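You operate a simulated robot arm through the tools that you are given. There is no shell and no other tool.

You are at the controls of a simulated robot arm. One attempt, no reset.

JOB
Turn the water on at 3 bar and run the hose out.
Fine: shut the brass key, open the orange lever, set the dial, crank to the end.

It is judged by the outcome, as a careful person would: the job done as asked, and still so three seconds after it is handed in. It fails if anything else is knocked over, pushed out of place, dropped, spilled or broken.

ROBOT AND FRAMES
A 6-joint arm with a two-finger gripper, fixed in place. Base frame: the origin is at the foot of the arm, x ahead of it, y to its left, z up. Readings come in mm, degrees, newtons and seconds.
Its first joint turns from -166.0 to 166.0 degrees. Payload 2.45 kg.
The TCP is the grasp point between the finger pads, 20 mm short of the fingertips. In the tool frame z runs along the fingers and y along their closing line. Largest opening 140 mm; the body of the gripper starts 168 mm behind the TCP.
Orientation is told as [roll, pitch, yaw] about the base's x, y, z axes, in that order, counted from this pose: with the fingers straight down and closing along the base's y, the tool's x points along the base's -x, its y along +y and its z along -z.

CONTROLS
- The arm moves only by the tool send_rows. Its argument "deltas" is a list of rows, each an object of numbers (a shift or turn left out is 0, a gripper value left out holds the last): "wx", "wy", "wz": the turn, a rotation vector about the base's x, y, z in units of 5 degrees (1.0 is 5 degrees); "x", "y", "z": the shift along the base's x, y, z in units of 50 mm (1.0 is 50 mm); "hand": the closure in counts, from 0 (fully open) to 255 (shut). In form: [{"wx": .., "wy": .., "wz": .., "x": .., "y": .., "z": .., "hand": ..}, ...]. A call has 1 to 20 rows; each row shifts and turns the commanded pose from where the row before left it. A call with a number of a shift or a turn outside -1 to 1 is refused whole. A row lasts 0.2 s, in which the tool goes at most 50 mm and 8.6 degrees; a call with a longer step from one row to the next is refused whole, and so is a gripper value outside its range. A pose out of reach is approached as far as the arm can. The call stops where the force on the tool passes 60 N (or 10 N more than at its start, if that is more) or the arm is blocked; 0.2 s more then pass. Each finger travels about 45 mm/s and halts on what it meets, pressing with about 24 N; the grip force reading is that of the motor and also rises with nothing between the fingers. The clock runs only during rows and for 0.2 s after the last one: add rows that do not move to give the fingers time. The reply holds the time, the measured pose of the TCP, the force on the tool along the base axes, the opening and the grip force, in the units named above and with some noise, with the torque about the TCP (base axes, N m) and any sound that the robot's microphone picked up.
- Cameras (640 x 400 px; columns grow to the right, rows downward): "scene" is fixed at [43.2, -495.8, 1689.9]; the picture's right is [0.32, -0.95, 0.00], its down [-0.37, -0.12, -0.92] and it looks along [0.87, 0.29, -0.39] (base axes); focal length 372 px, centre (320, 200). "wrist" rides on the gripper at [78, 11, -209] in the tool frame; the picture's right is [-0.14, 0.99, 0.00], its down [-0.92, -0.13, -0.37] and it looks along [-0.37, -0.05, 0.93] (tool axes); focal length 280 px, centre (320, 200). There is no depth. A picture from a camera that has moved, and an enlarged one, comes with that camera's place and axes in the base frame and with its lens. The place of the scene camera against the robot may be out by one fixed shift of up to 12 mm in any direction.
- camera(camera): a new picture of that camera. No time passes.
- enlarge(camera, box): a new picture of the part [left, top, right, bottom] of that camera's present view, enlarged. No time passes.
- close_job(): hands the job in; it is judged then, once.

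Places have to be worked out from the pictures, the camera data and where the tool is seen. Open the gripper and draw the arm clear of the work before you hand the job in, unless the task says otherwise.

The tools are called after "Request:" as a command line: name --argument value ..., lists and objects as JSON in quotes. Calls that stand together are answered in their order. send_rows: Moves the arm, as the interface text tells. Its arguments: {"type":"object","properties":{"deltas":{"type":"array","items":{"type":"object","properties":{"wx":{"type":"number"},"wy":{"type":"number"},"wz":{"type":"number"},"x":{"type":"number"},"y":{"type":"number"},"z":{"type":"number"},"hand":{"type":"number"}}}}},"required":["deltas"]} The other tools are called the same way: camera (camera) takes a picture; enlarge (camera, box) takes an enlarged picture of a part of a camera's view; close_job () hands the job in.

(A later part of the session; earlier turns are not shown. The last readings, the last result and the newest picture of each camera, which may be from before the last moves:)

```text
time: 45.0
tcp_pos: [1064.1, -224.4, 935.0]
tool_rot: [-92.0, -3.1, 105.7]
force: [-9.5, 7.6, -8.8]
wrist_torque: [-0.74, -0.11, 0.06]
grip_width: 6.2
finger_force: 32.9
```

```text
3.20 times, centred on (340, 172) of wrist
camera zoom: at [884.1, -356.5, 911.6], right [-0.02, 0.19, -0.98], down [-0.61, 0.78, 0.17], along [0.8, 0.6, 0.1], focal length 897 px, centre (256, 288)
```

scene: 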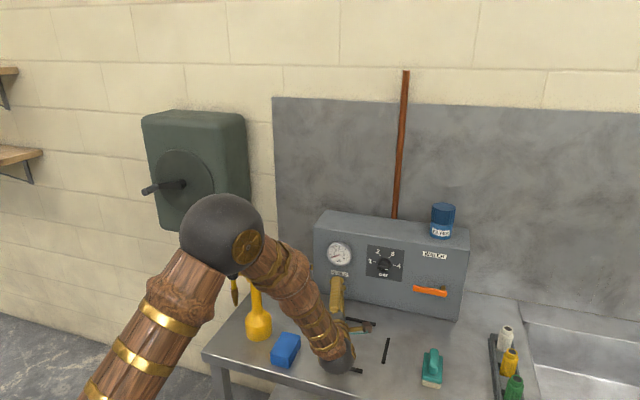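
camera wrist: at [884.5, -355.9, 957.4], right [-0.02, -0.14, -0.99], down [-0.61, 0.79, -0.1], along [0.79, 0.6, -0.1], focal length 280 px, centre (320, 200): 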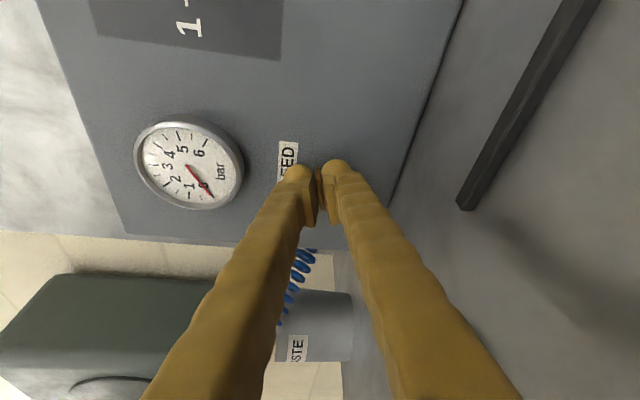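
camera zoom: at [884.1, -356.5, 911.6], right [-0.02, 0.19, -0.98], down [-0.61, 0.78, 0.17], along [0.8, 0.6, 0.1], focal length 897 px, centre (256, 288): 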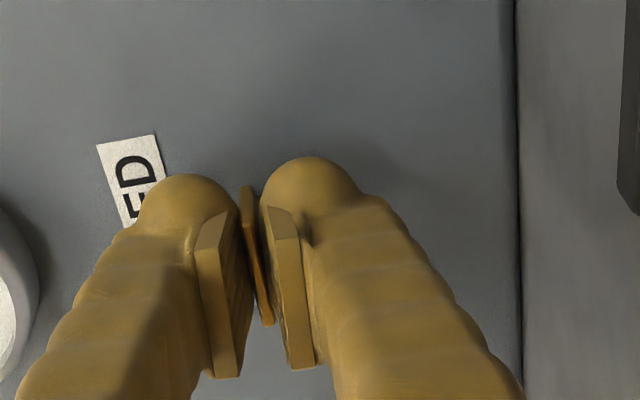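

Torque jumped to −0.74 N·m: that's the stop, so the key is shut at about 90°. I relieve the twist, open the fingers, and withdraw along the tool axis.

Request:
send_rows --deltas '[{"wx": -0.5}, {"hand": 190}, {}, {}, {}, {"x": -0.48, "y": -0.13}, {"x": -0.48, "y": -0.13}, {"x": -0.48, "y": -0.13}, {"x": -0.48, "y": -0.13}, {"x": -0.48, "y": -0.13, "z": 0.3}, {"z": 0.5}]'

Request:
camera --camera "wrist"

Request:
enlarge --camera "scene" --box '[290, 220, 410, 320]'

```text
time: 47.4
tcp_pos: [943.1, -257.8, 975.7]
tool_rot: [-91.4, -0.7, 105.7]
force: [-0.3, -0.7, -0.9]
wrist_torque: [0.02, -0.01, -0.05]
grip_width: 35.8
finger_force: 0.0
```

```text
taken
camera wrist: at [763.0, -390.1, 958.4], right [-0.02, 0.15, -0.99], down [-0.61, 0.78, 0.13], along [0.79, 0.6, 0.08], focal length 280 px, centre (320, 200)
```

wrist: 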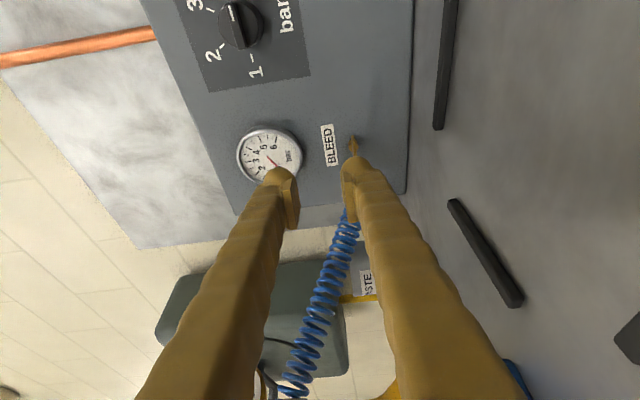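

```text
4.00 times, centred on (350, 270) of scene
camera zoom: at [43.2, -495.8, 1689.9], right [0.32, -0.95, 0.0], down [-0.37, -0.12, -0.92], along [0.87, 0.29, -0.39], focal length 1488 px, centre (200, -80)
```

zoom: 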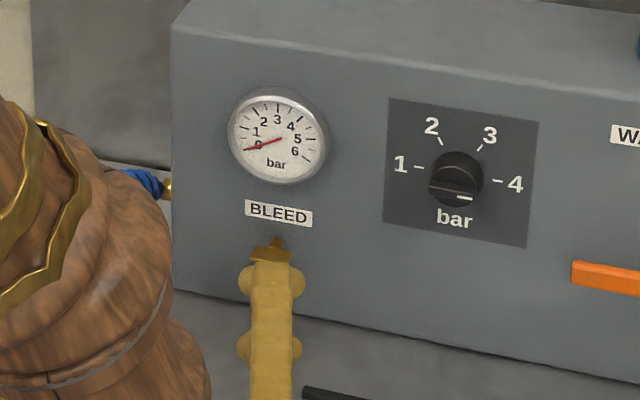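

The key now lies crosswise (shut). Next the orange lever: I back away, roll the camera back on top, level the tool, and close the fingers to use them as a pusher.

Request:
send_rows --deltas '[{"wx": -1, "z": 0.3, "x": -0.2, "hand": 255}, {"wx": -1, "z": 0.3, "x": -0.2}, {"wx": -1, "z": 0.2, "x": -0.2}, {"wx": -1, "y": -0.3}, {"wx": -1, "y": -0.3}, {"wx": -1, "y": -0.3}, {"wx": -1, "y": -0.3}, {"wx": -1, "y": -0.3}, {"wx": -1, "y": -0.3}, {"wx": -1, "y": -0.3}, {"wx": -1, "y": -0.3}, {"wx": -1, "y": -0.3}, {"wx": -1, "y": -0.3}, {"wx": -1, "y": -0.3}, {"wx": -1, "y": -0.3}, {"wx": -1, "y": -0.3}, {"wx": -1}, {"wx": -0.3}, {"wy": -1}, {"wy": -1}]'

Request:
camera --camera "wrist"

Request:
camera --camera "scene"

```text
time: 51.6
tcp_pos: [915.1, -451.3, 1015.3]
tool_rot: [-37.6, 82.9, 144.2]
force: [-0.6, -0.2, 0.3]
wrist_torque: [0.02, 0.04, -0.01]
grip_width: 0.2
finger_force: 23.9
```

```text
taken
camera wrist: at [714.7, -477.4, 1111.4], right [0.02, -0.98, -0.21], down [-0.46, 0.18, -0.87], along [0.89, 0.11, -0.45], focal length 280 px, centre (320, 200)
```

wrist: 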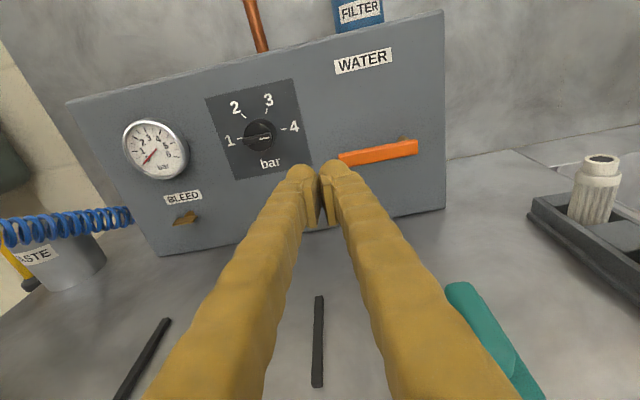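

```text
taken
```

scene: 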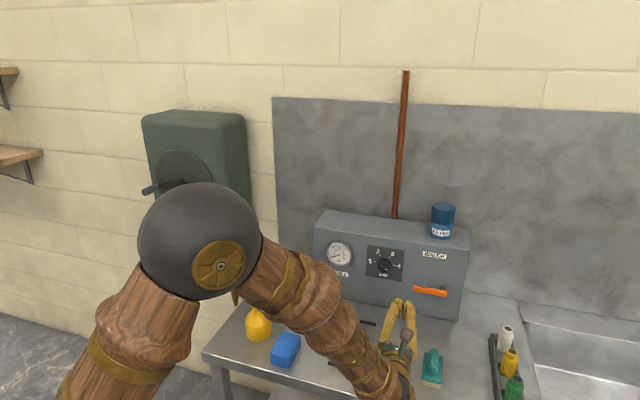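

The key is crosswise in this view. Lever: free end at y≈−473, pivot near (−563, 987). I place the closed fingers just under the lever's outer part (y≈−490, z≈953), tips ~10 mm off the panel.

Request:
send_rows --deltas '[{"wx": -0.8, "wy": -0.6, "x": 0.4, "y": -0.2, "z": -0.3}, {"x": 0.4, "y": -0.2, "z": -0.3}, {"x": 0.4, "y": -0.2, "z": -0.3}, {"x": 0.3, "y": -0.18, "z": -0.34}, {}]'

Request:
camera --camera "wrist"

```text
time: 52.8
tcp_pos: [986.9, -491.1, 952.7]
tool_rot: [-4.0, 87.3, 177.9]
force: [-0.3, -0.8, -0.3]
wrist_torque: [-0.03, -0.02, -0.04]
grip_width: 0.0
finger_force: 23.6
```

```text
taken
camera wrist: at [781.9, -510.2, 1039.6], right [0.03, -0.99, -0.14], down [-0.42, 0.12, -0.9], along [0.91, 0.08, -0.41], focal length 280 px, centre (320, 200)
```

wrist: 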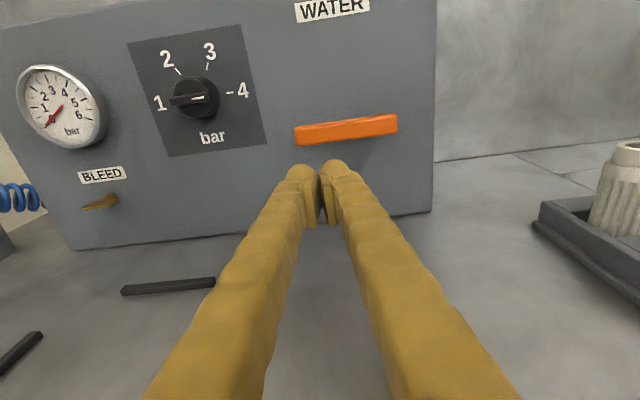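

The fingers are lined up below the lever's outer part. I move forward to put the tips beneath it.

Request:
send_rows --deltas '[{"x": 0.4}, {"x": 0.4}, {"x": 0.4}, {"x": 0.4}, {}]'

Request:
enlarge --camera "wrist" --box '[200, 60, 440, 210]'

Request:
enlarge --camera "scene" --box '[360, 240, 480, 330]'

```text
time: 54.0
tcp_pos: [1067.2, -492.4, 954.0]
tool_rot: [-4.3, 87.3, 177.6]
force: [-0.2, 0.0, -0.4]
wrist_torque: [0.0, -0.01, -0.01]
grip_width: 0.0
finger_force: 23.6
```

```text
2.67 times, centred on (320, 135) of wrist
camera zoom: at [863.2, -511.1, 1041.8], right [0.03, -0.99, -0.14], down [-0.42, 0.12, -0.9], along [0.91, 0.08, -0.41], focal length 748 px, centre (320, 373)
```

zoom: 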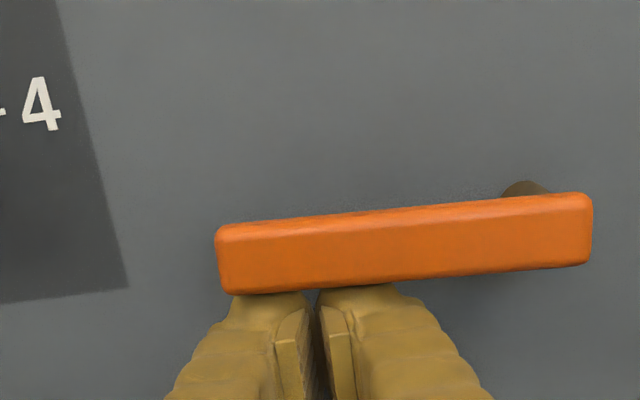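

```text
4.44 times, centred on (420, 285) of scene
camera zoom: at [43.2, -495.8, 1689.9], right [0.32, -0.95, 0.0], down [-0.37, -0.12, -0.92], along [0.87, 0.29, -0.39], focal length 1654 px, centre (-124, -178)
```

zoom: 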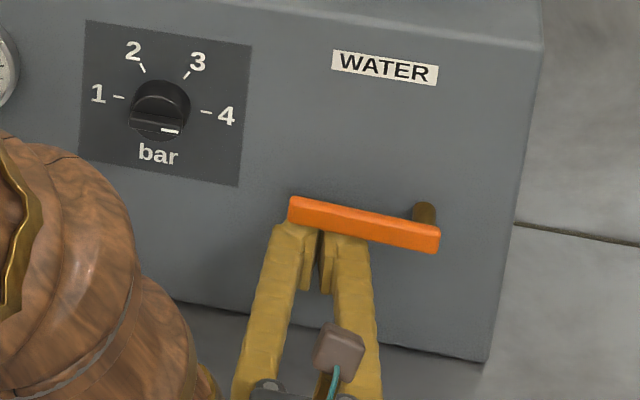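

Tips are under the lever. I push up gently, a few mm, to feel whether it yields.

Request:
send_rows --deltas '[{"z": 0.06}, {"z": 0.06}, {"z": 0.06}, {}]'

Request:
enlarge --camera "scene" --box '[360, 240, 480, 330]'

```text
time: 55.0
tcp_pos: [1068.7, -490.4, 963.3]
tool_rot: [-4.4, 87.3, 177.6]
force: [1.5, 0.4, -1.0]
wrist_torque: [0.0, 0.02, 0.02]
grip_width: 0.1
finger_force: 24.1
```

```text
4.44 times, centred on (420, 285) of scene
camera zoom: at [43.2, -495.8, 1689.9], right [0.32, -0.95, 0.0], down [-0.37, -0.12, -0.92], along [0.87, 0.29, -0.39], focal length 1654 px, centre (-124, -178)
```

zoom: 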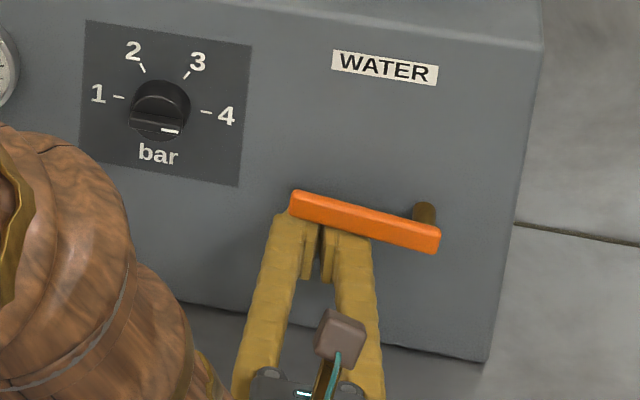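

The lever rises freely (1 N). I follow its arc upward to about 60°.

Request:
send_rows --deltas '[{"y": 0.05, "z": 0.13}, {"y": 0.05, "z": 0.13}, {"y": 0.01, "z": 0.19}, {"y": 0.01, "z": 0.19}, {"y": -0.05, "z": 0.2}, {"y": -0.05, "z": 0.2}, {"y": -0.11, "z": 0.18}, {"y": -0.11, "z": 0.18}, {}]'

Request:
enlarge --camera "scene" --box '[320, 220, 480, 330]'

```text
time: 57.0
tcp_pos: [1070.2, -498.1, 1033.3]
tool_rot: [-4.1, 87.2, 177.9]
force: [-0.3, -0.3, -0.5]
wrist_torque: [0.0, 0.01, 0.02]
grip_width: 0.0
finger_force: 23.8
```

```text
3.64 times, centred on (400, 275) of scene
camera zoom: at [43.2, -495.8, 1689.9], right [0.32, -0.95, 0.0], down [-0.37, -0.12, -0.92], along [0.87, 0.29, -0.39], focal length 1353 px, centre (29, -73)
```

zoom: 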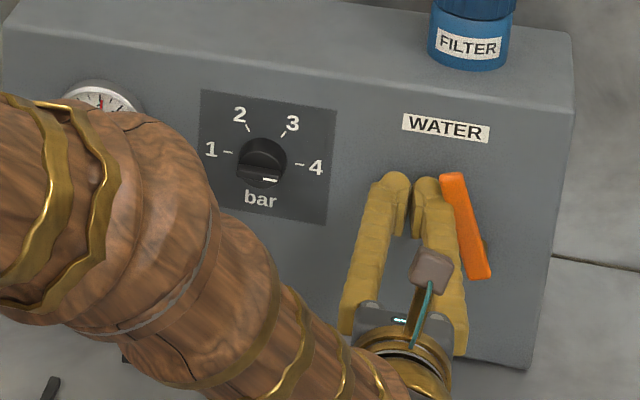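

The lever is at about 60° and the gauge needle has begun to rise. I carry on to vertical and feel for the stop.

Request:
send_rows --deltas '[{"y": -0.18, "z": 0.15}, {"y": -0.18, "z": 0.15}, {"y": -0.22, "z": 0.1}, {"y": -0.2, "z": 0.08}, {"y": -0.1}, {}]'

Request:
enlarge --camera "scene" --box '[320, 220, 480, 330]'

Request:
camera --camera "wrist"

```text
time: 57.9
tcp_pos: [1070.0, -523.6, 1049.2]
tool_rot: [-4.3, 87.0, 178.2]
force: [-12.3, 20.5, 2.1]
wrist_torque: [-0.03, 0.01, -0.45]
grip_width: 0.0
finger_force: 23.8
stopped in row 4: the force on the tool passed its limit at 79 N (the readings are from after the stop); the commanded pose is now the measured one
```

```text
3.64 times, centred on (400, 275) of scene
camera zoom: at [43.2, -495.8, 1689.9], right [0.32, -0.95, 0.0], down [-0.37, -0.12, -0.92], along [0.87, 0.29, -0.39], focal length 1353 px, centre (29, -73)
```

zoom: 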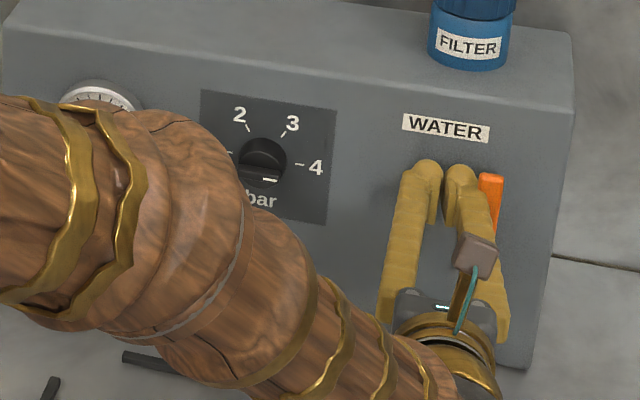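

```text
taken
camera wrist: at [866.1, -544.7, 1136.4], right [0.04, -0.99, -0.14], down [-0.42, 0.11, -0.9], along [0.91, 0.09, -0.41], focal length 280 px, centre (320, 200)
```

wrist: 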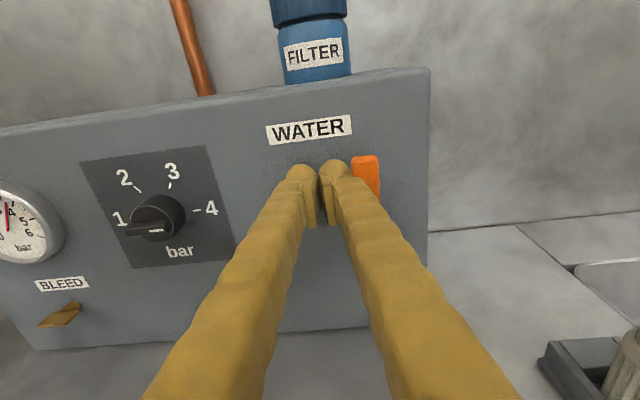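

The lever reached its upright stop and the gauge now shows pressure near 4. I back off sideways and then straight out.

Request:
send_rows --deltas '[{"y": 0.2}, {"y": 0.2}, {"x": -0.5}, {"x": -0.6}, {"x": -0.6}, {"x": -0.4}, {}]'

Request:
camera --camera "wrist"

Request:
enlarge --camera "wrist" --box '[0, 50, 240, 250]'

Request:
camera --camera "scene"

```text
time: 59.5
tcp_pos: [964.8, -504.5, 1049.8]
tool_rot: [-5.0, 87.2, 177.2]
force: [0.3, 0.1, 0.2]
wrist_torque: [-0.03, -0.01, 0.0]
grip_width: 0.0
finger_force: 23.9
```

```text
taken
camera wrist: at [761.3, -525.4, 1137.1], right [0.03, -0.99, -0.14], down [-0.42, 0.11, -0.9], along [0.91, 0.09, -0.41], focal length 280 px, centre (320, 200)
```

wrist: 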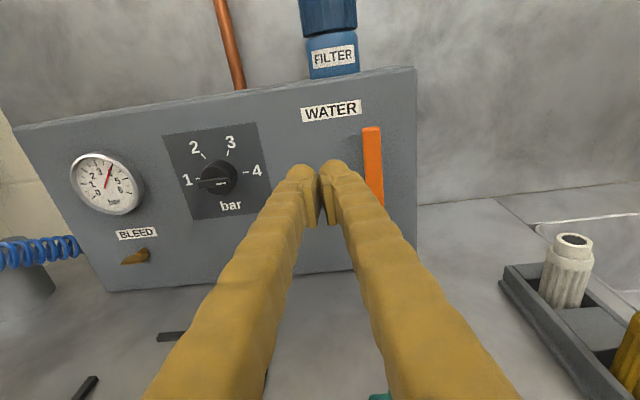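

```text
2.00 times, centred on (120, 150) of wrist
camera zoom: at [761.3, -525.4, 1137.1], right [0.03, -0.99, -0.14], down [-0.42, 0.11, -0.9], along [0.91, 0.09, -0.41], focal length 561 px, centre (720, 300)
```

zoom: 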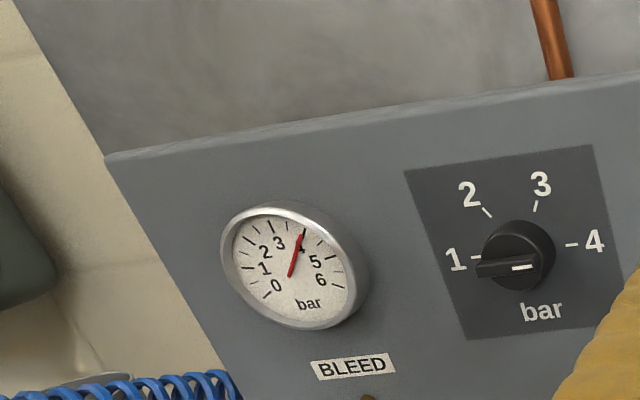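

```text
taken
```

scene: 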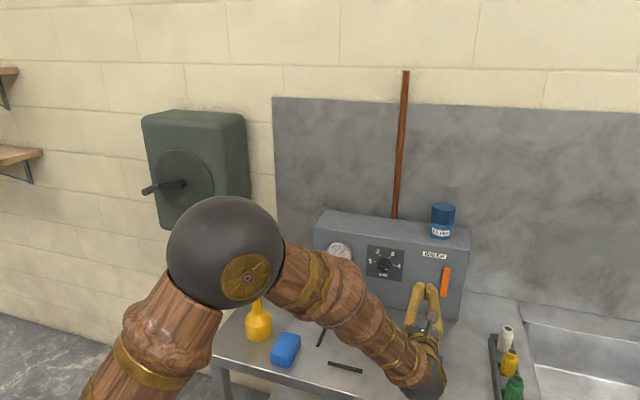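

Water is on and the gauge reads 4, matching the dial. Now the dial: I roll the tool so the fingers close vertically, level it, and line up on the dial axis (y −371.5, z 1033.5), standing off at x≈965.

Request:
send_rows --deltas '[{"wy": -0.54, "wz": -0.45, "hand": 182}, {"wx": 1, "y": 0.15, "z": -0.02}, {"wx": 1, "y": 0.15, "z": -0.02}, {"wx": 1, "y": 0.15, "z": -0.02}, {"wx": 1, "y": 0.15, "z": -0.02}, {"wx": 1, "y": 0.15, "z": -0.02}, {"wx": 1, "y": 0.15, "z": -0.02}, {"wx": 1, "y": 0.15, "z": -0.02}, {"wx": 1, "y": 0.15, "z": -0.02}, {"wx": 1, "y": 0.15, "z": -0.02}, {"wx": 1, "y": 0.15, "z": -0.02}, {"wx": 1, "y": 0.15, "z": -0.02}, {"wx": 1, "y": 0.15, "z": -0.02}, {"wx": 1, "y": 0.15, "z": -0.02}, {"wx": 1, "y": 0.15, "z": -0.02}, {"wx": 1, "y": 0.15, "z": -0.02}, {"wx": 1, "y": 0.15}, {"wx": 1, "y": 0.13}, {"wx": 1, "y": 0.13}, {}]'

Request:
camera --camera "wrist"

Request:
camera --camera "scene"

```text
time: 63.7
tcp_pos: [965.8, -371.6, 1033.7]
tool_rot: [-90.1, -0.1, 90.2]
force: [0.1, -0.2, -1.0]
wrist_torque: [0.01, 0.04, -0.03]
grip_width: 39.8
finger_force: 0.0
```

```text
taken
camera wrist: at [756.6, -451.1, 1021.4], right [0.0, 0.14, -0.99], down [-0.37, 0.92, 0.13], along [0.93, 0.37, 0.05], focal length 280 px, centre (320, 200)
```

wrist: 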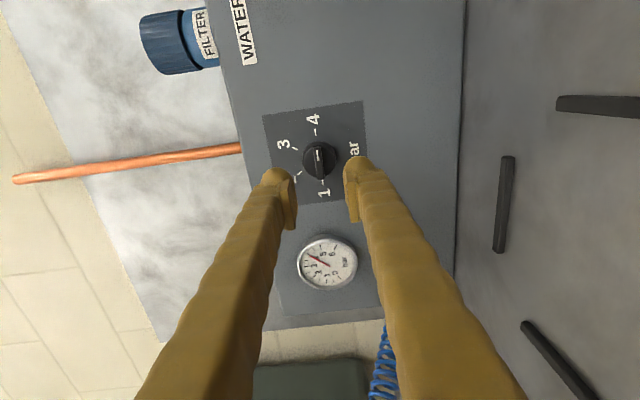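

```text
taken
```

scene: 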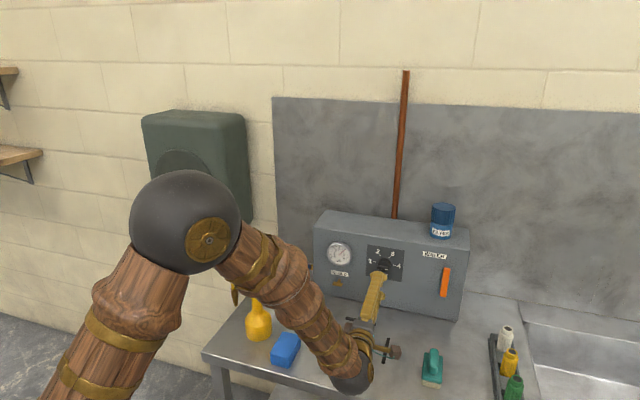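

The tool is level and aligned. I zoom in to refine where the knob bar is.

Request:
enlarge --camera "wrist" --box '[260, 100, 380, 220]'

Request:
enlarge --camera "scene" --box '[330, 235, 420, 305]'

```text
3.33 times, centred on (320, 160) of wrist
camera zoom: at [756.6, -451.1, 1021.4], right [0.0, 0.14, -0.99], down [-0.37, 0.92, 0.13], along [0.93, 0.37, 0.05], focal length 935 px, centre (320, 333)
```

zoom: 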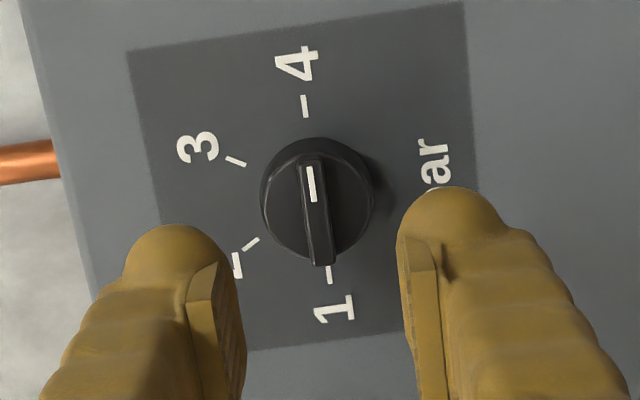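

```text
5.71 times, centred on (375, 270) of scene
camera zoom: at [43.2, -495.8, 1689.9], right [0.32, -0.95, 0.0], down [-0.37, -0.12, -0.92], along [0.87, 0.29, -0.39], focal length 2126 px, centre (6, -200)
```

zoom: 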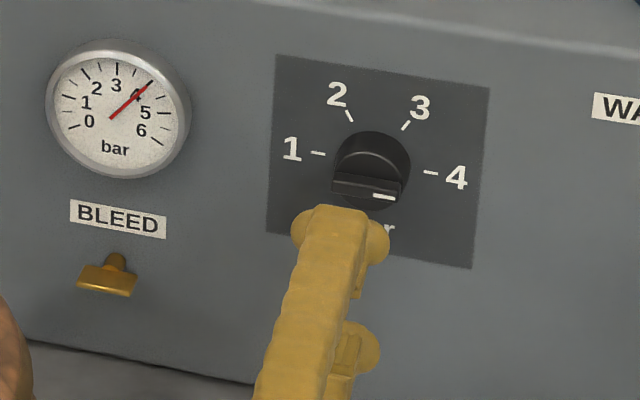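

The knob's bar is centred at (−371.5, 1034), exactly on the tool axis, and the key is confirmed crosswise in the scene view. I advance so the tips straddle the bar.

Request:
send_rows --deltas '[{"x": 0.46}, {"x": 0.46}, {"x": 0.46}, {"x": 0.44}, {}]'

Request:
enlarge --camera "wrist" --box '[240, 80, 400, 200]'

Request:
enlarge --camera "scene" --box '[350, 235, 430, 295]'

```text
time: 64.9
tcp_pos: [1055.8, -372.1, 1037.1]
tool_rot: [-90.1, -0.3, 90.2]
force: [-0.2, 0.5, -0.7]
wrist_torque: [0.03, 0.02, 0.02]
grip_width: 39.9
finger_force: 0.1
```

```text
3.33 times, centred on (320, 140) of wrist
camera zoom: at [848.1, -451.5, 1025.1], right [0.0, 0.14, -0.99], down [-0.37, 0.92, 0.13], along [0.93, 0.37, 0.05], focal length 935 px, centre (320, 400)
```

zoom: 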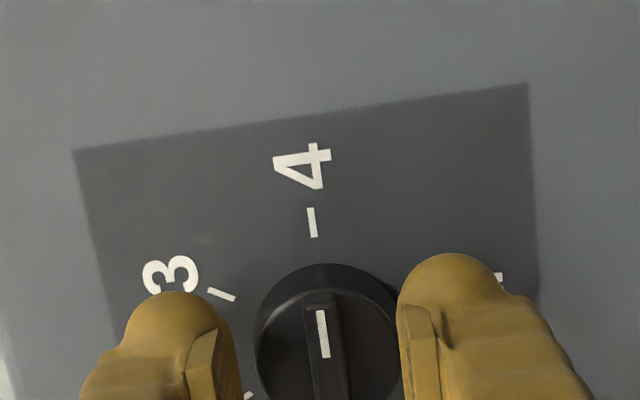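

```text
6.67 times, centred on (390, 265) of scene
camera zoom: at [43.2, -495.8, 1689.9], right [0.32, -0.95, 0.0], down [-0.37, -0.12, -0.92], along [0.87, 0.29, -0.39], focal length 2480 px, centre (-147, -233)
```

zoom: 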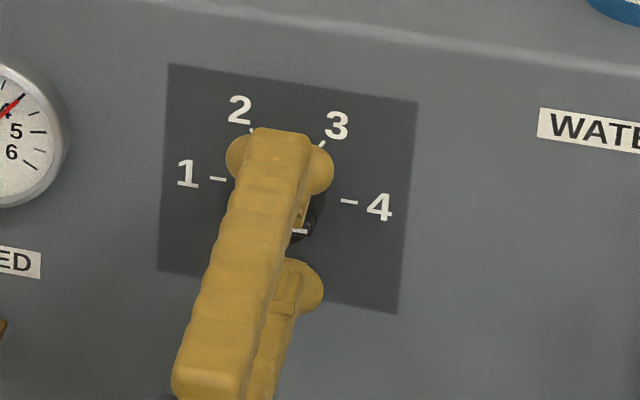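

z drifted up ~3 mm, so I correct that, go 5 mm deeper, and close on the bar.

Request:
send_rows --deltas '[{"x": 0.1, "z": -0.05}, {}, {"hand": 255}, {}, {}, {}, {}]'

Request:
enlarge --camera "wrist" --box '[240, 80, 400, 200]'

Request:
enlarge --camera "scene" --box '[310, 225, 430, 315]'

```text
time: 65.9
tcp_pos: [1059.5, -372.9, 1035.2]
tool_rot: [-90.0, -0.2, 90.1]
force: [-37.6, 1.5, 7.5]
wrist_torque: [-0.03, 0.39, 0.24]
grip_width: 9.7
finger_force: 16.7
stopped in row 4: the force on the tool passed its limit at 67 N (the readings are from after the stop); the commanded pose is now the measured one
```

```text
3.33 times, centred on (320, 140) of wrist
camera zoom: at [850.4, -452.8, 1022.1], right [0.0, 0.14, -0.99], down [-0.37, 0.92, 0.13], along [0.93, 0.37, 0.05], focal length 935 px, centre (320, 400)
```

zoom: 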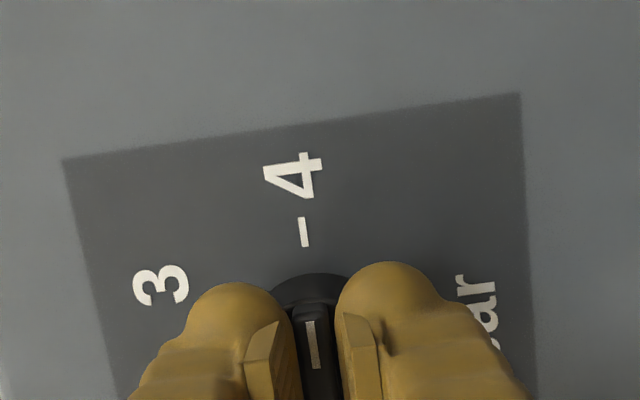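

```text
4.44 times, centred on (370, 270) of scene
camera zoom: at [43.2, -495.8, 1689.9], right [0.32, -0.95, 0.0], down [-0.37, -0.12, -0.92], along [0.87, 0.29, -0.39], focal length 1654 px, centre (98, -111)
```

zoom: 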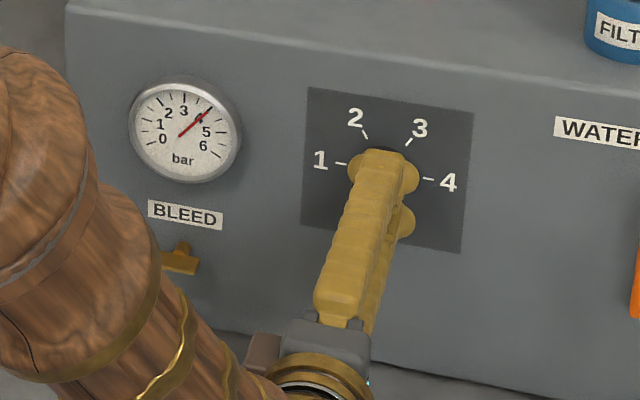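

The tips are pressing the knob's face (−38 N in x). I back off 4 mm while the fingers finish closing on the bar.

Request:
send_rows --deltas '[{"x": -0.08, "hand": 255}, {}, {}]'

Request:
enlarge --camera "wrist" --box '[240, 80, 400, 200]'

```text
time: 66.7
tcp_pos: [1055.4, -372.5, 1035.0]
tool_rot: [-90.3, -0.2, 90.2]
force: [17.6, -2.3, 7.1]
wrist_torque: [-0.06, -0.03, -0.03]
grip_width: 8.1
finger_force: 35.3
```

```text
3.33 times, centred on (320, 140) of wrist
camera zoom: at [848.0, -452.2, 1022.6], right [0.0, 0.14, -0.99], down [-0.37, 0.92, 0.13], along [0.93, 0.37, 0.05], focal length 935 px, centre (320, 400)
```

zoom: 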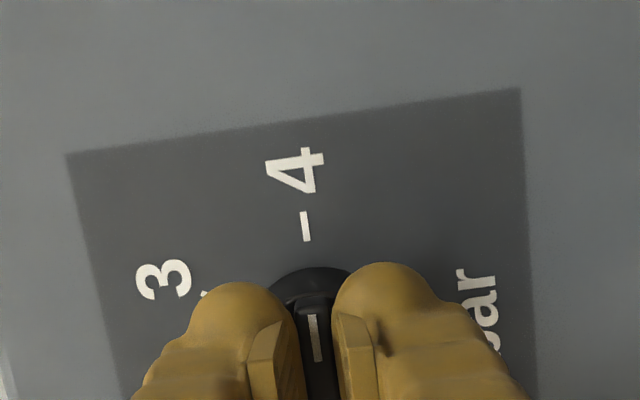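

The bar is gripped (8.1 mm). I turn it counter-clockwise as seen from the front, first by ~20°, listening for clicks.

Request:
send_rows --deltas '[{"x": 0.02}, {"wx": -0.7}, {"wx": -0.7}, {"wx": -0.7}, {"wx": -0.7}, {"wx": -0.7}, {"wx": -0.7}, {}]'

Request:
enlarge --camera "scene" --box '[310, 225, 430, 315]'

Request:
enlarge --camera "wrist" --box '[240, 80, 400, 200]'

```text
time: 68.5
tcp_pos: [1057.8, -372.7, 1035.3]
tool_rot: [-90.3, 20.9, 90.2]
force: [-19.4, 20.2, 38.2]
wrist_torque: [0.13, -0.33, 0.32]
grip_width: 8.1
finger_force: 35.9
```

```text
4.44 times, centred on (370, 270) of scene
camera zoom: at [43.2, -495.8, 1689.9], right [0.32, -0.95, 0.0], down [-0.37, -0.12, -0.92], along [0.87, 0.29, -0.39], focal length 1654 px, centre (98, -111)
```

zoom: 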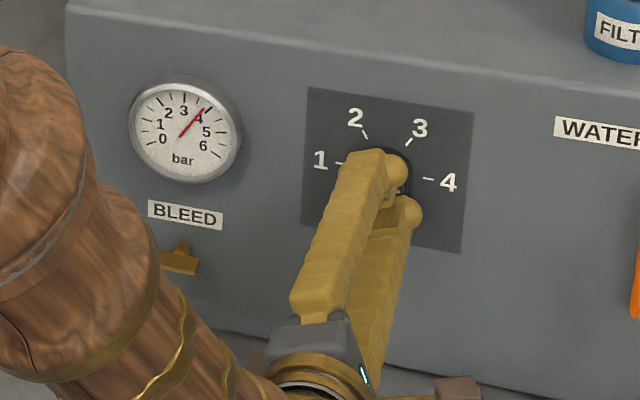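

```text
3.33 times, centred on (320, 140) of wrist
camera zoom: at [849.3, -451.3, 1052.1], right [0.0, -0.22, -0.97], down [-0.37, 0.9, -0.21], along [0.93, 0.36, -0.08], focal length 935 px, centre (320, 400)
```

zoom: 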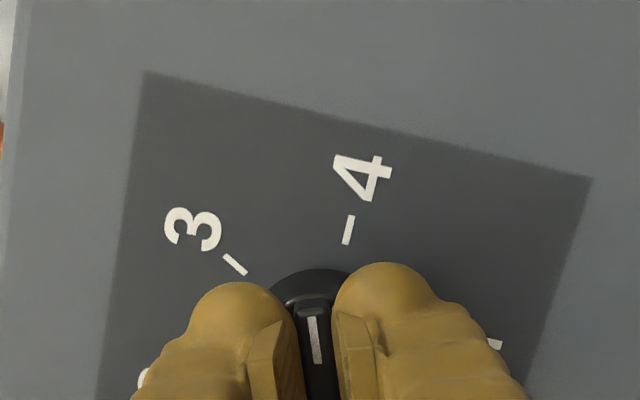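

The dial is turning and the gauge is dropping (≈3.7). I relax the side load a little and continue another ~25°.

Request:
send_rows --deltas '[{"x": -0.02, "y": 0.03, "z": 0.05}, {"wx": -0.7}, {"wx": -0.7}, {"wx": -0.7}, {"wx": -0.7}, {"wx": -0.7}, {"wx": -0.7}, {"wx": -0.7}, {}]'

Request:
enlarge --camera "scene" --box '[310, 225, 430, 315]'

Request:
enlarge --camera "wrist" --box '[240, 80, 400, 200]'

```text
time: 70.5
tcp_pos: [1056.4, -370.3, 1036.8]
tool_rot: [-89.9, 45.3, 90.2]
force: [-43.1, 5.4, 16.3]
wrist_torque: [0.03, -0.24, 0.06]
grip_width: 7.8
finger_force: 35.3
```

```text
4.44 times, centred on (370, 270) of scene
camera zoom: at [43.2, -495.8, 1689.9], right [0.32, -0.95, 0.0], down [-0.37, -0.12, -0.92], along [0.87, 0.29, -0.39], focal length 1654 px, centre (98, -111)
```

zoom: 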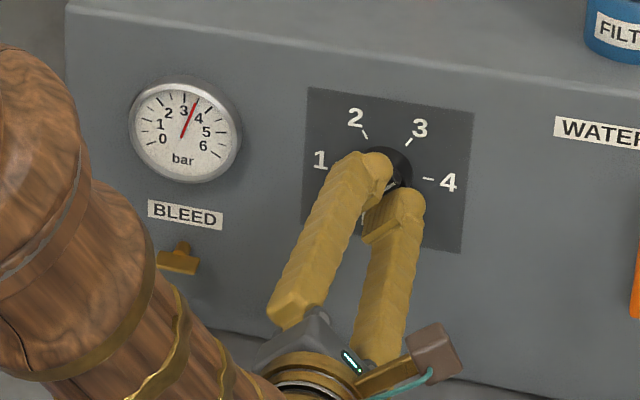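

```text
3.33 times, centred on (320, 140) of wrist
camera zoom: at [847.2, -435.6, 1083.8], right [0.0, -0.61, -0.79], down [-0.37, 0.74, -0.56], along [0.93, 0.3, -0.22], focal length 935 px, centre (320, 400)
```

zoom: 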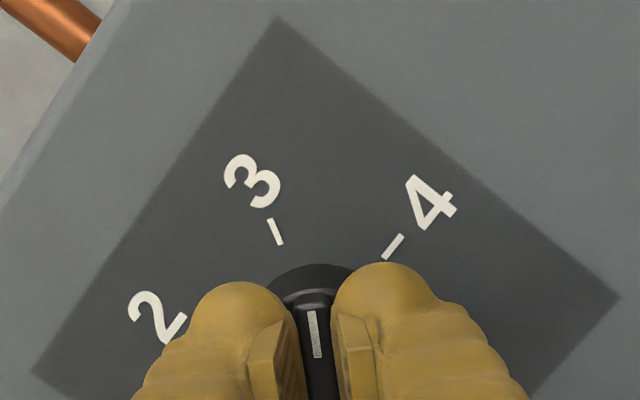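

Gauge now ≈3.4 with 45° turned. I ease out 2 mm and turn the remaining ~15°.

Request:
send_rows --deltas '[{"x": -0.05, "z": 0.02}, {"wx": -0.6}, {"wx": -0.6}, {"wx": -0.6}, {"wx": -0.6}, {"wx": -0.5}, {}]'

Request:
enlarge --camera "scene" --box '[330, 230, 370, 275]'

Request:
enlarge --camera "wrist" --box '[240, 80, 400, 200]'

```text
time: 72.1
tcp_pos: [1053.7, -370.9, 1035.6]
tool_rot: [-89.9, 59.7, 90.4]
force: [-32.9, 14.3, -8.4]
wrist_torque: [0.01, 0.18, 0.28]
grip_width: 5.9
finger_force: 34.3
```

```text
8.89 times, centred on (350, 252) of scene
camera zoom: at [43.2, -495.8, 1689.9], right [0.32, -0.95, 0.0], down [-0.37, -0.12, -0.92], along [0.87, 0.29, -0.39], focal length 3307 px, centre (53, -267)
```

zoom: 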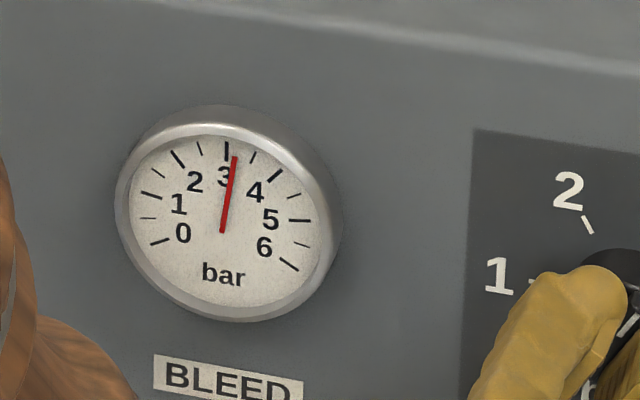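

```text
3.33 times, centred on (320, 140) of wrist
camera zoom: at [844.7, -421.1, 1098.2], right [0.0, -0.79, -0.62], down [-0.37, 0.57, -0.73], along [0.93, 0.23, -0.29], focal length 935 px, centre (320, 400)
```

zoom: 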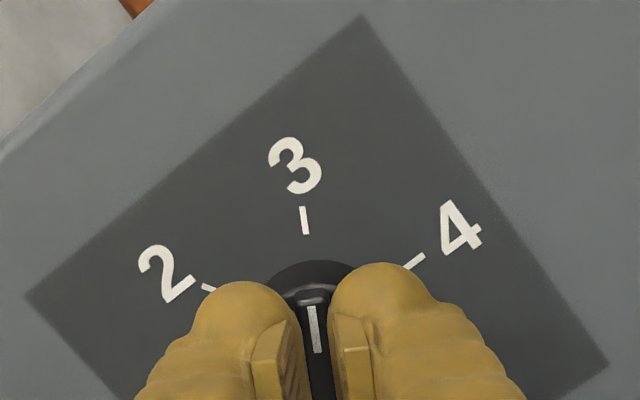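

Gauge reads about 3.15, with the mark almost on 3. I turn another ~5° and check.

Request:
send_rows --deltas '[{"x": -0.02, "wx": -0.5}, {"wx": -0.5}, {}]'

Request:
enlarge --camera "scene" --box '[330, 230, 370, 275]'

Request:
enlarge --camera "wrist" --box '[240, 80, 400, 200]'

```text
time: 72.9
tcp_pos: [1053.4, -370.3, 1036.9]
tool_rot: [-89.7, 64.9, 90.4]
force: [-21.2, 15.5, -17.8]
wrist_torque: [-0.04, 0.26, 0.27]
grip_width: 6.1
finger_force: 34.0
```

```text
8.89 times, centred on (350, 252) of scene
camera zoom: at [43.2, -495.8, 1689.9], right [0.32, -0.95, 0.0], down [-0.37, -0.12, -0.92], along [0.87, 0.29, -0.39], focal length 3307 px, centre (53, -267)
```

zoom: 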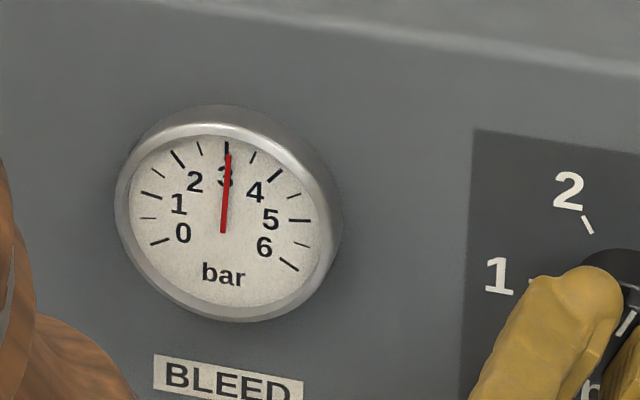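

```text
3.33 times, centred on (320, 140) of wrist
camera zoom: at [844.3, -415.5, 1102.8], right [0.0, -0.84, -0.55], down [-0.37, 0.51, -0.78], along [0.93, 0.2, -0.31], focal length 935 px, centre (320, 400)
```

zoom: 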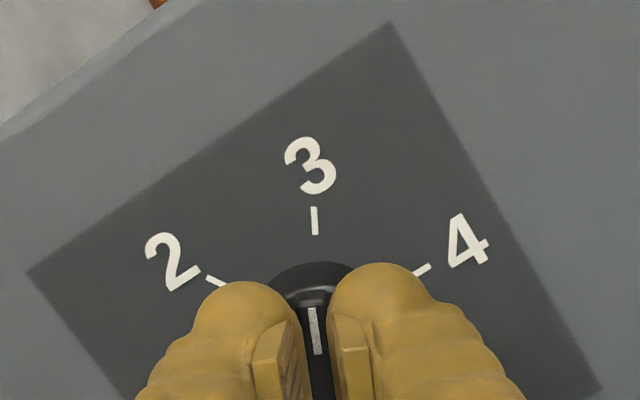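

Gauge ≈3.07; the needle may still be settling. I hold still for a second and re-read before adjusting.

Request:
send_rows --deltas '[{}, {}, {}, {}, {}, {}, {}, {}]'

Request:
enlarge --camera "scene" --box '[330, 235, 350, 265]'

```text
time: 74.7
tcp_pos: [1052.1, -370.0, 1037.5]
tool_rot: [-89.7, 64.9, 90.4]
force: [-38.3, 18.4, -23.2]
wrist_torque: [0.02, 0.36, 0.29]
grip_width: 6.1
finger_force: 34.1
```

```text
13.33 times, centred on (340, 250) of scene
camera zoom: at [43.2, -495.8, 1689.9], right [0.32, -0.95, 0.0], down [-0.37, -0.12, -0.92], along [0.87, 0.29, -0.39], focal length 4961 px, centre (53, -467)
```

zoom: 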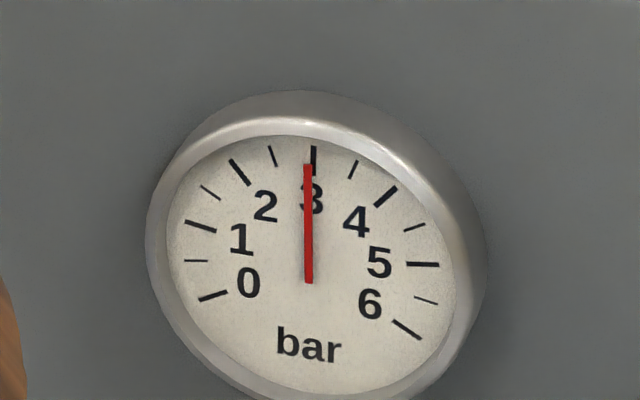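

The needle dropped further, to just about 3. I wait once more to see whether it has settled.

Request:
send_rows --deltas '[{}, {}, {}, {}, {}, {}, {}, {}]'

Request:
enlarge --camera "scene" --box '[330, 235, 350, 265]'

Request:
enlarge --camera "wrist" --box '[260, 90, 380, 190]'

```text
time: 76.5
tcp_pos: [1052.7, -370.3, 1036.2]
tool_rot: [-89.8, 64.8, 90.4]
force: [-43.6, 15.8, -24.2]
wrist_torque: [0.03, 0.37, 0.26]
grip_width: 6.2
finger_force: 33.7
```

```text
13.33 times, centred on (340, 250) of scene
camera zoom: at [43.2, -495.8, 1689.9], right [0.32, -0.95, 0.0], down [-0.37, -0.12, -0.92], along [0.87, 0.29, -0.39], focal length 4961 px, centre (53, -467)
```

zoom: 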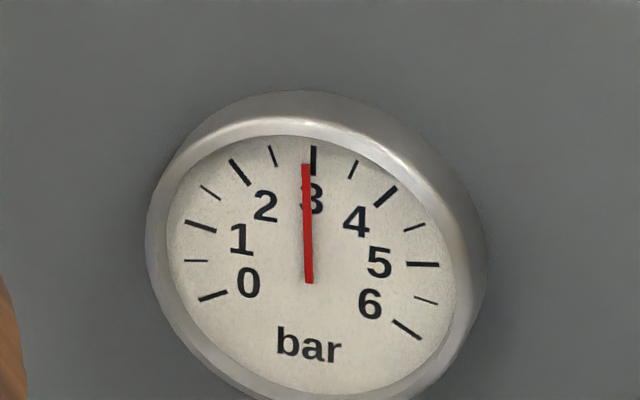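

```text
4.00 times, centred on (320, 140) of wrist
camera zoom: at [844.2, -415.8, 1103.2], right [0.0, -0.84, -0.55], down [-0.37, 0.51, -0.78], along [0.93, 0.2, -0.31], focal length 1122 px, centre (320, 440)
```

zoom: 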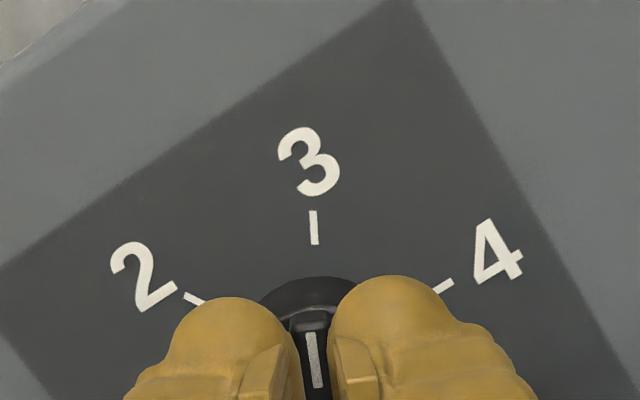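

The settled reading is slightly under 3 (≈2.93), matching the 65° turned. I turn back 5°, wait, and re-read.

Request:
send_rows --deltas '[{"wx": 0.5}, {"wx": 0.45}, {}, {}, {}, {}, {}, {}, {}, {}, {}, {}, {}, {}]'

Request:
enlarge --camera "scene" --box '[330, 235, 350, 265]'

Request:
enlarge --camera "wrist" --box '[260, 90, 380, 190]'

```text
time: 79.5
tcp_pos: [1052.7, -370.0, 1036.9]
tool_rot: [-90.0, 60.1, 90.2]
force: [-24.6, 11.6, -4.2]
wrist_torque: [0.01, 0.02, 0.17]
grip_width: 6.0
finger_force: 33.9
```

```text
13.33 times, centred on (340, 250) of scene
camera zoom: at [43.2, -495.8, 1689.9], right [0.32, -0.95, 0.0], down [-0.37, -0.12, -0.92], along [0.87, 0.29, -0.39], focal length 4961 px, centre (53, -467)
```

zoom: 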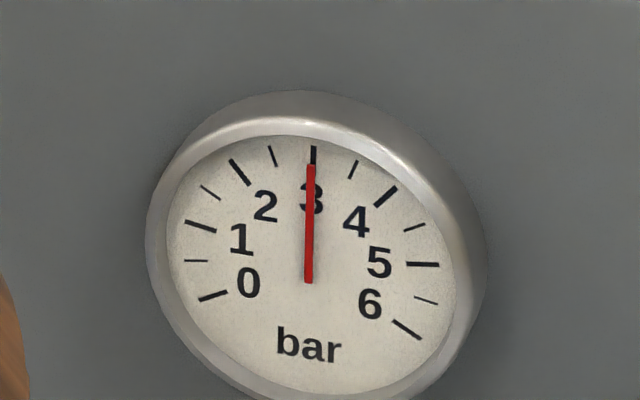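

```text
4.00 times, centred on (320, 140) of wrist
camera zoom: at [844.0, -421.4, 1099.2], right [0.0, -0.79, -0.61], down [-0.37, 0.57, -0.73], along [0.93, 0.23, -0.29], focal length 1122 px, centre (320, 440)
```

zoom: 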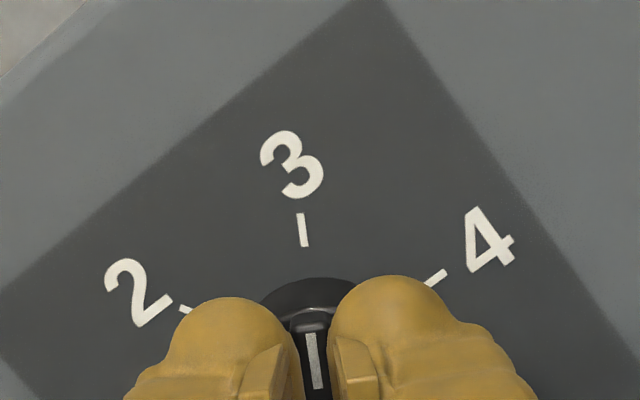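

The needle now sits on 3. I open the fingers, pull straight back, and re-check the gauge.

Request:
send_rows --deltas '[{"hand": 180}, {}, {}, {}, {"x": -0.4}, {"x": -0.5}, {"x": -0.5}, {"x": -0.5}, {"x": -0.4}, {}, {}, {}]'

Request:
enlarge --camera "scene" --box '[330, 235, 350, 265]'

Request:
camera --camera "wrist"

Request:
enlarge --camera "scene" --box '[310, 205, 470, 325]'

```text
time: 82.1
tcp_pos: [940.0, -371.7, 1039.2]
tool_rot: [-89.8, 60.0, 90.3]
force: [0.3, 0.1, 0.0]
wrist_torque: [-0.04, -0.03, 0.03]
grip_width: 41.3
finger_force: 0.0
```

```text
13.33 times, centred on (340, 250) of scene
camera zoom: at [43.2, -495.8, 1689.9], right [0.32, -0.95, 0.0], down [-0.37, -0.12, -0.92], along [0.87, 0.29, -0.39], focal length 4961 px, centre (53, -467)
```

zoom: 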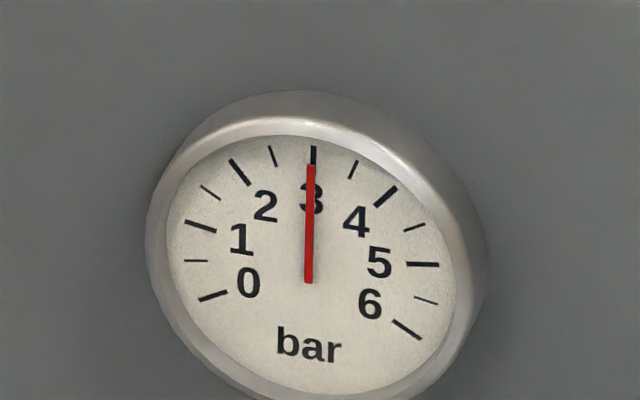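

```text
taken
camera wrist: at [730.7, -421.4, 1101.5], right [0.0, -0.79, -0.61], down [-0.37, 0.57, -0.73], along [0.93, 0.23, -0.29], focal length 280 px, centre (320, 200)
```

wrist: 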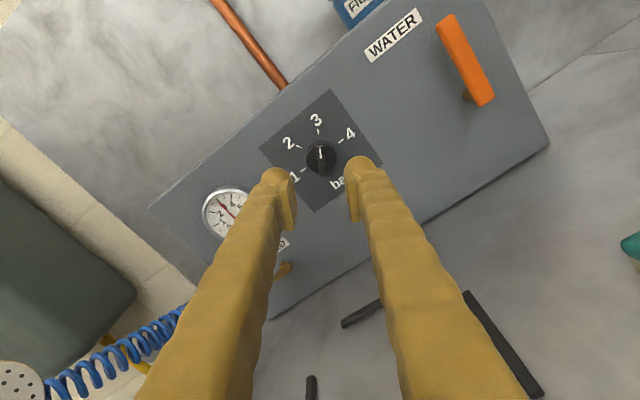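

```text
3.33 times, centred on (390, 265) of scene
camera zoom: at [43.2, -495.8, 1689.9], right [0.32, -0.95, 0.0], down [-0.37, -0.12, -0.92], along [0.87, 0.29, -0.39], focal length 1240 px, centre (87, -17)
```

zoom: 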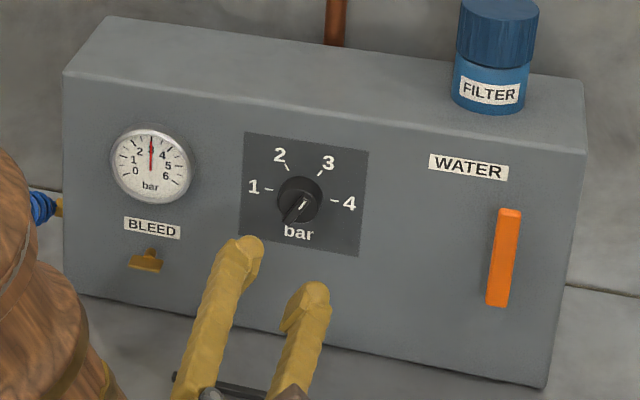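

All three panel settings look right: key crosswise, lever upright, dial and gauge at 3. Next is the reel; I back away, rise to clear the spray gun, and move left to view the crank.

Request:
send_rows --deltas '[{"wx": -1, "x": -0.6, "z": 0.6}, {"wx": -1, "x": -0.6, "z": 0.6}, {"wx": -1, "x": -0.6, "z": 0.6}, {"wx": -1, "x": -0.6, "z": 0.6}, {"wx": -1, "x": -0.6, "z": 0.6}, {"wx": -1, "x": -0.4, "z": 0.6}, {"y": 0.8}, {"y": 0.8}, {"y": 0.8}, {"y": 0.8}, {"y": 0.8}, {"y": 0.8}, {"y": 0.8}, {"y": 0.8}, {"y": 0.8}, {"y": 0.8}]'

Request:
camera --camera "wrist"

Request:
camera --camera "scene"

```text
time: 85.5
tcp_pos: [752.0, -59.9, 1231.8]
tool_rot: [5.0, 89.5, -172.4]
force: [0.9, 0.3, 0.0]
wrist_torque: [0.02, 0.04, 0.02]
grip_width: 41.1
finger_force: 0.0
out of reach, approached as far as the arm can: row 14, 15, 16
```

```text
taken
camera wrist: at [545.2, -80.7, 1310.4], right [0.04, -0.99, -0.14], down [-0.38, 0.11, -0.92], along [0.92, 0.09, -0.37], focal length 280 px, centre (320, 200)
```

wrist: 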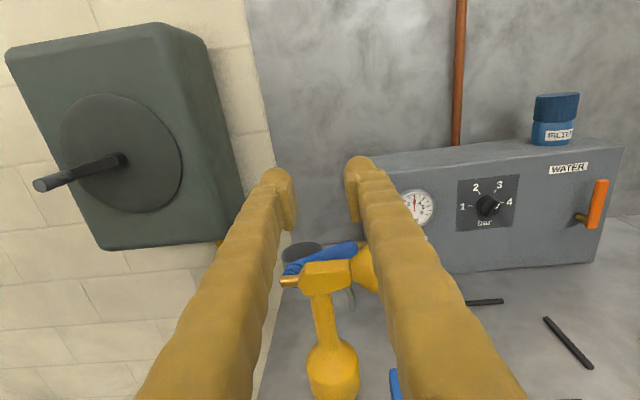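

```text
taken
```

scene: 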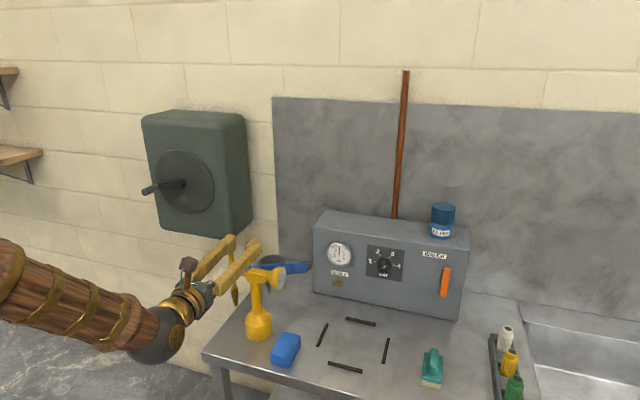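

The wrist limits me around y≈−60 in this posture. The view does show the crank well, so I zoom in to measure it before changing posture.

Request:
enlarge --camera "wrist" --box '[0, 10, 260, 260]'

Request:
enlarge --camera "scene" --box '[130, 100, 290, 320]'

Request:
enlarge --camera "scene" --box '[130, 140, 230, 220]'

```text
1.60 times, centred on (130, 135) of wrist
camera zoom: at [545.2, -80.7, 1310.4], right [0.04, -0.99, -0.14], down [-0.38, 0.11, -0.92], along [0.92, 0.09, -0.37], focal length 449 px, centre (624, 304)
```

zoom: 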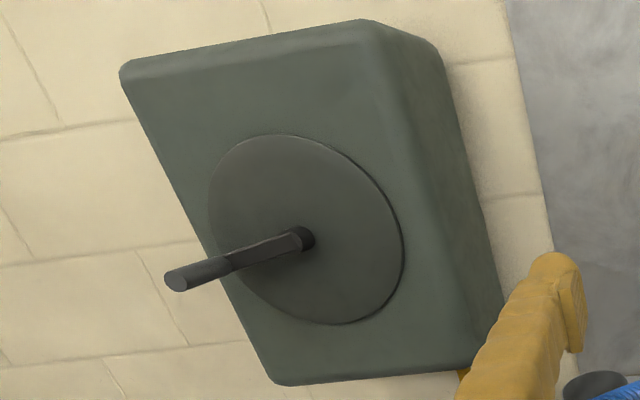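

```text
1.82 times, centred on (210, 210) of scene
camera zoom: at [43.2, -495.8, 1689.9], right [0.32, -0.95, 0.0], down [-0.37, -0.12, -0.92], along [0.87, 0.29, -0.39], focal length 676 px, centre (520, 182)
```

zoom: 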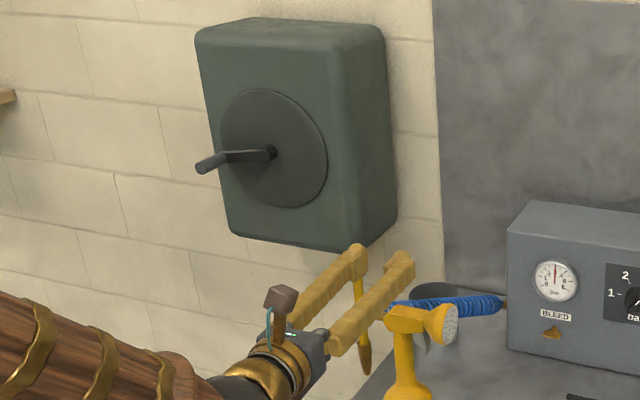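

```text
5.00 times, centred on (180, 180) of scene
camera zoom: at [43.2, -495.8, 1689.9], right [0.32, -0.95, 0.0], down [-0.37, -0.12, -0.92], along [0.87, 0.29, -0.39], focal length 1860 px, centre (1020, 300)
```

zoom: 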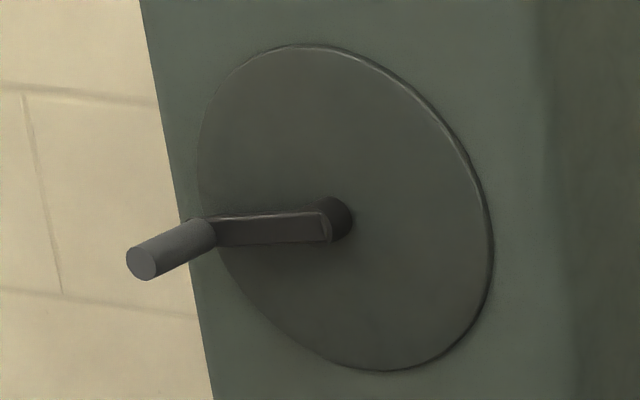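

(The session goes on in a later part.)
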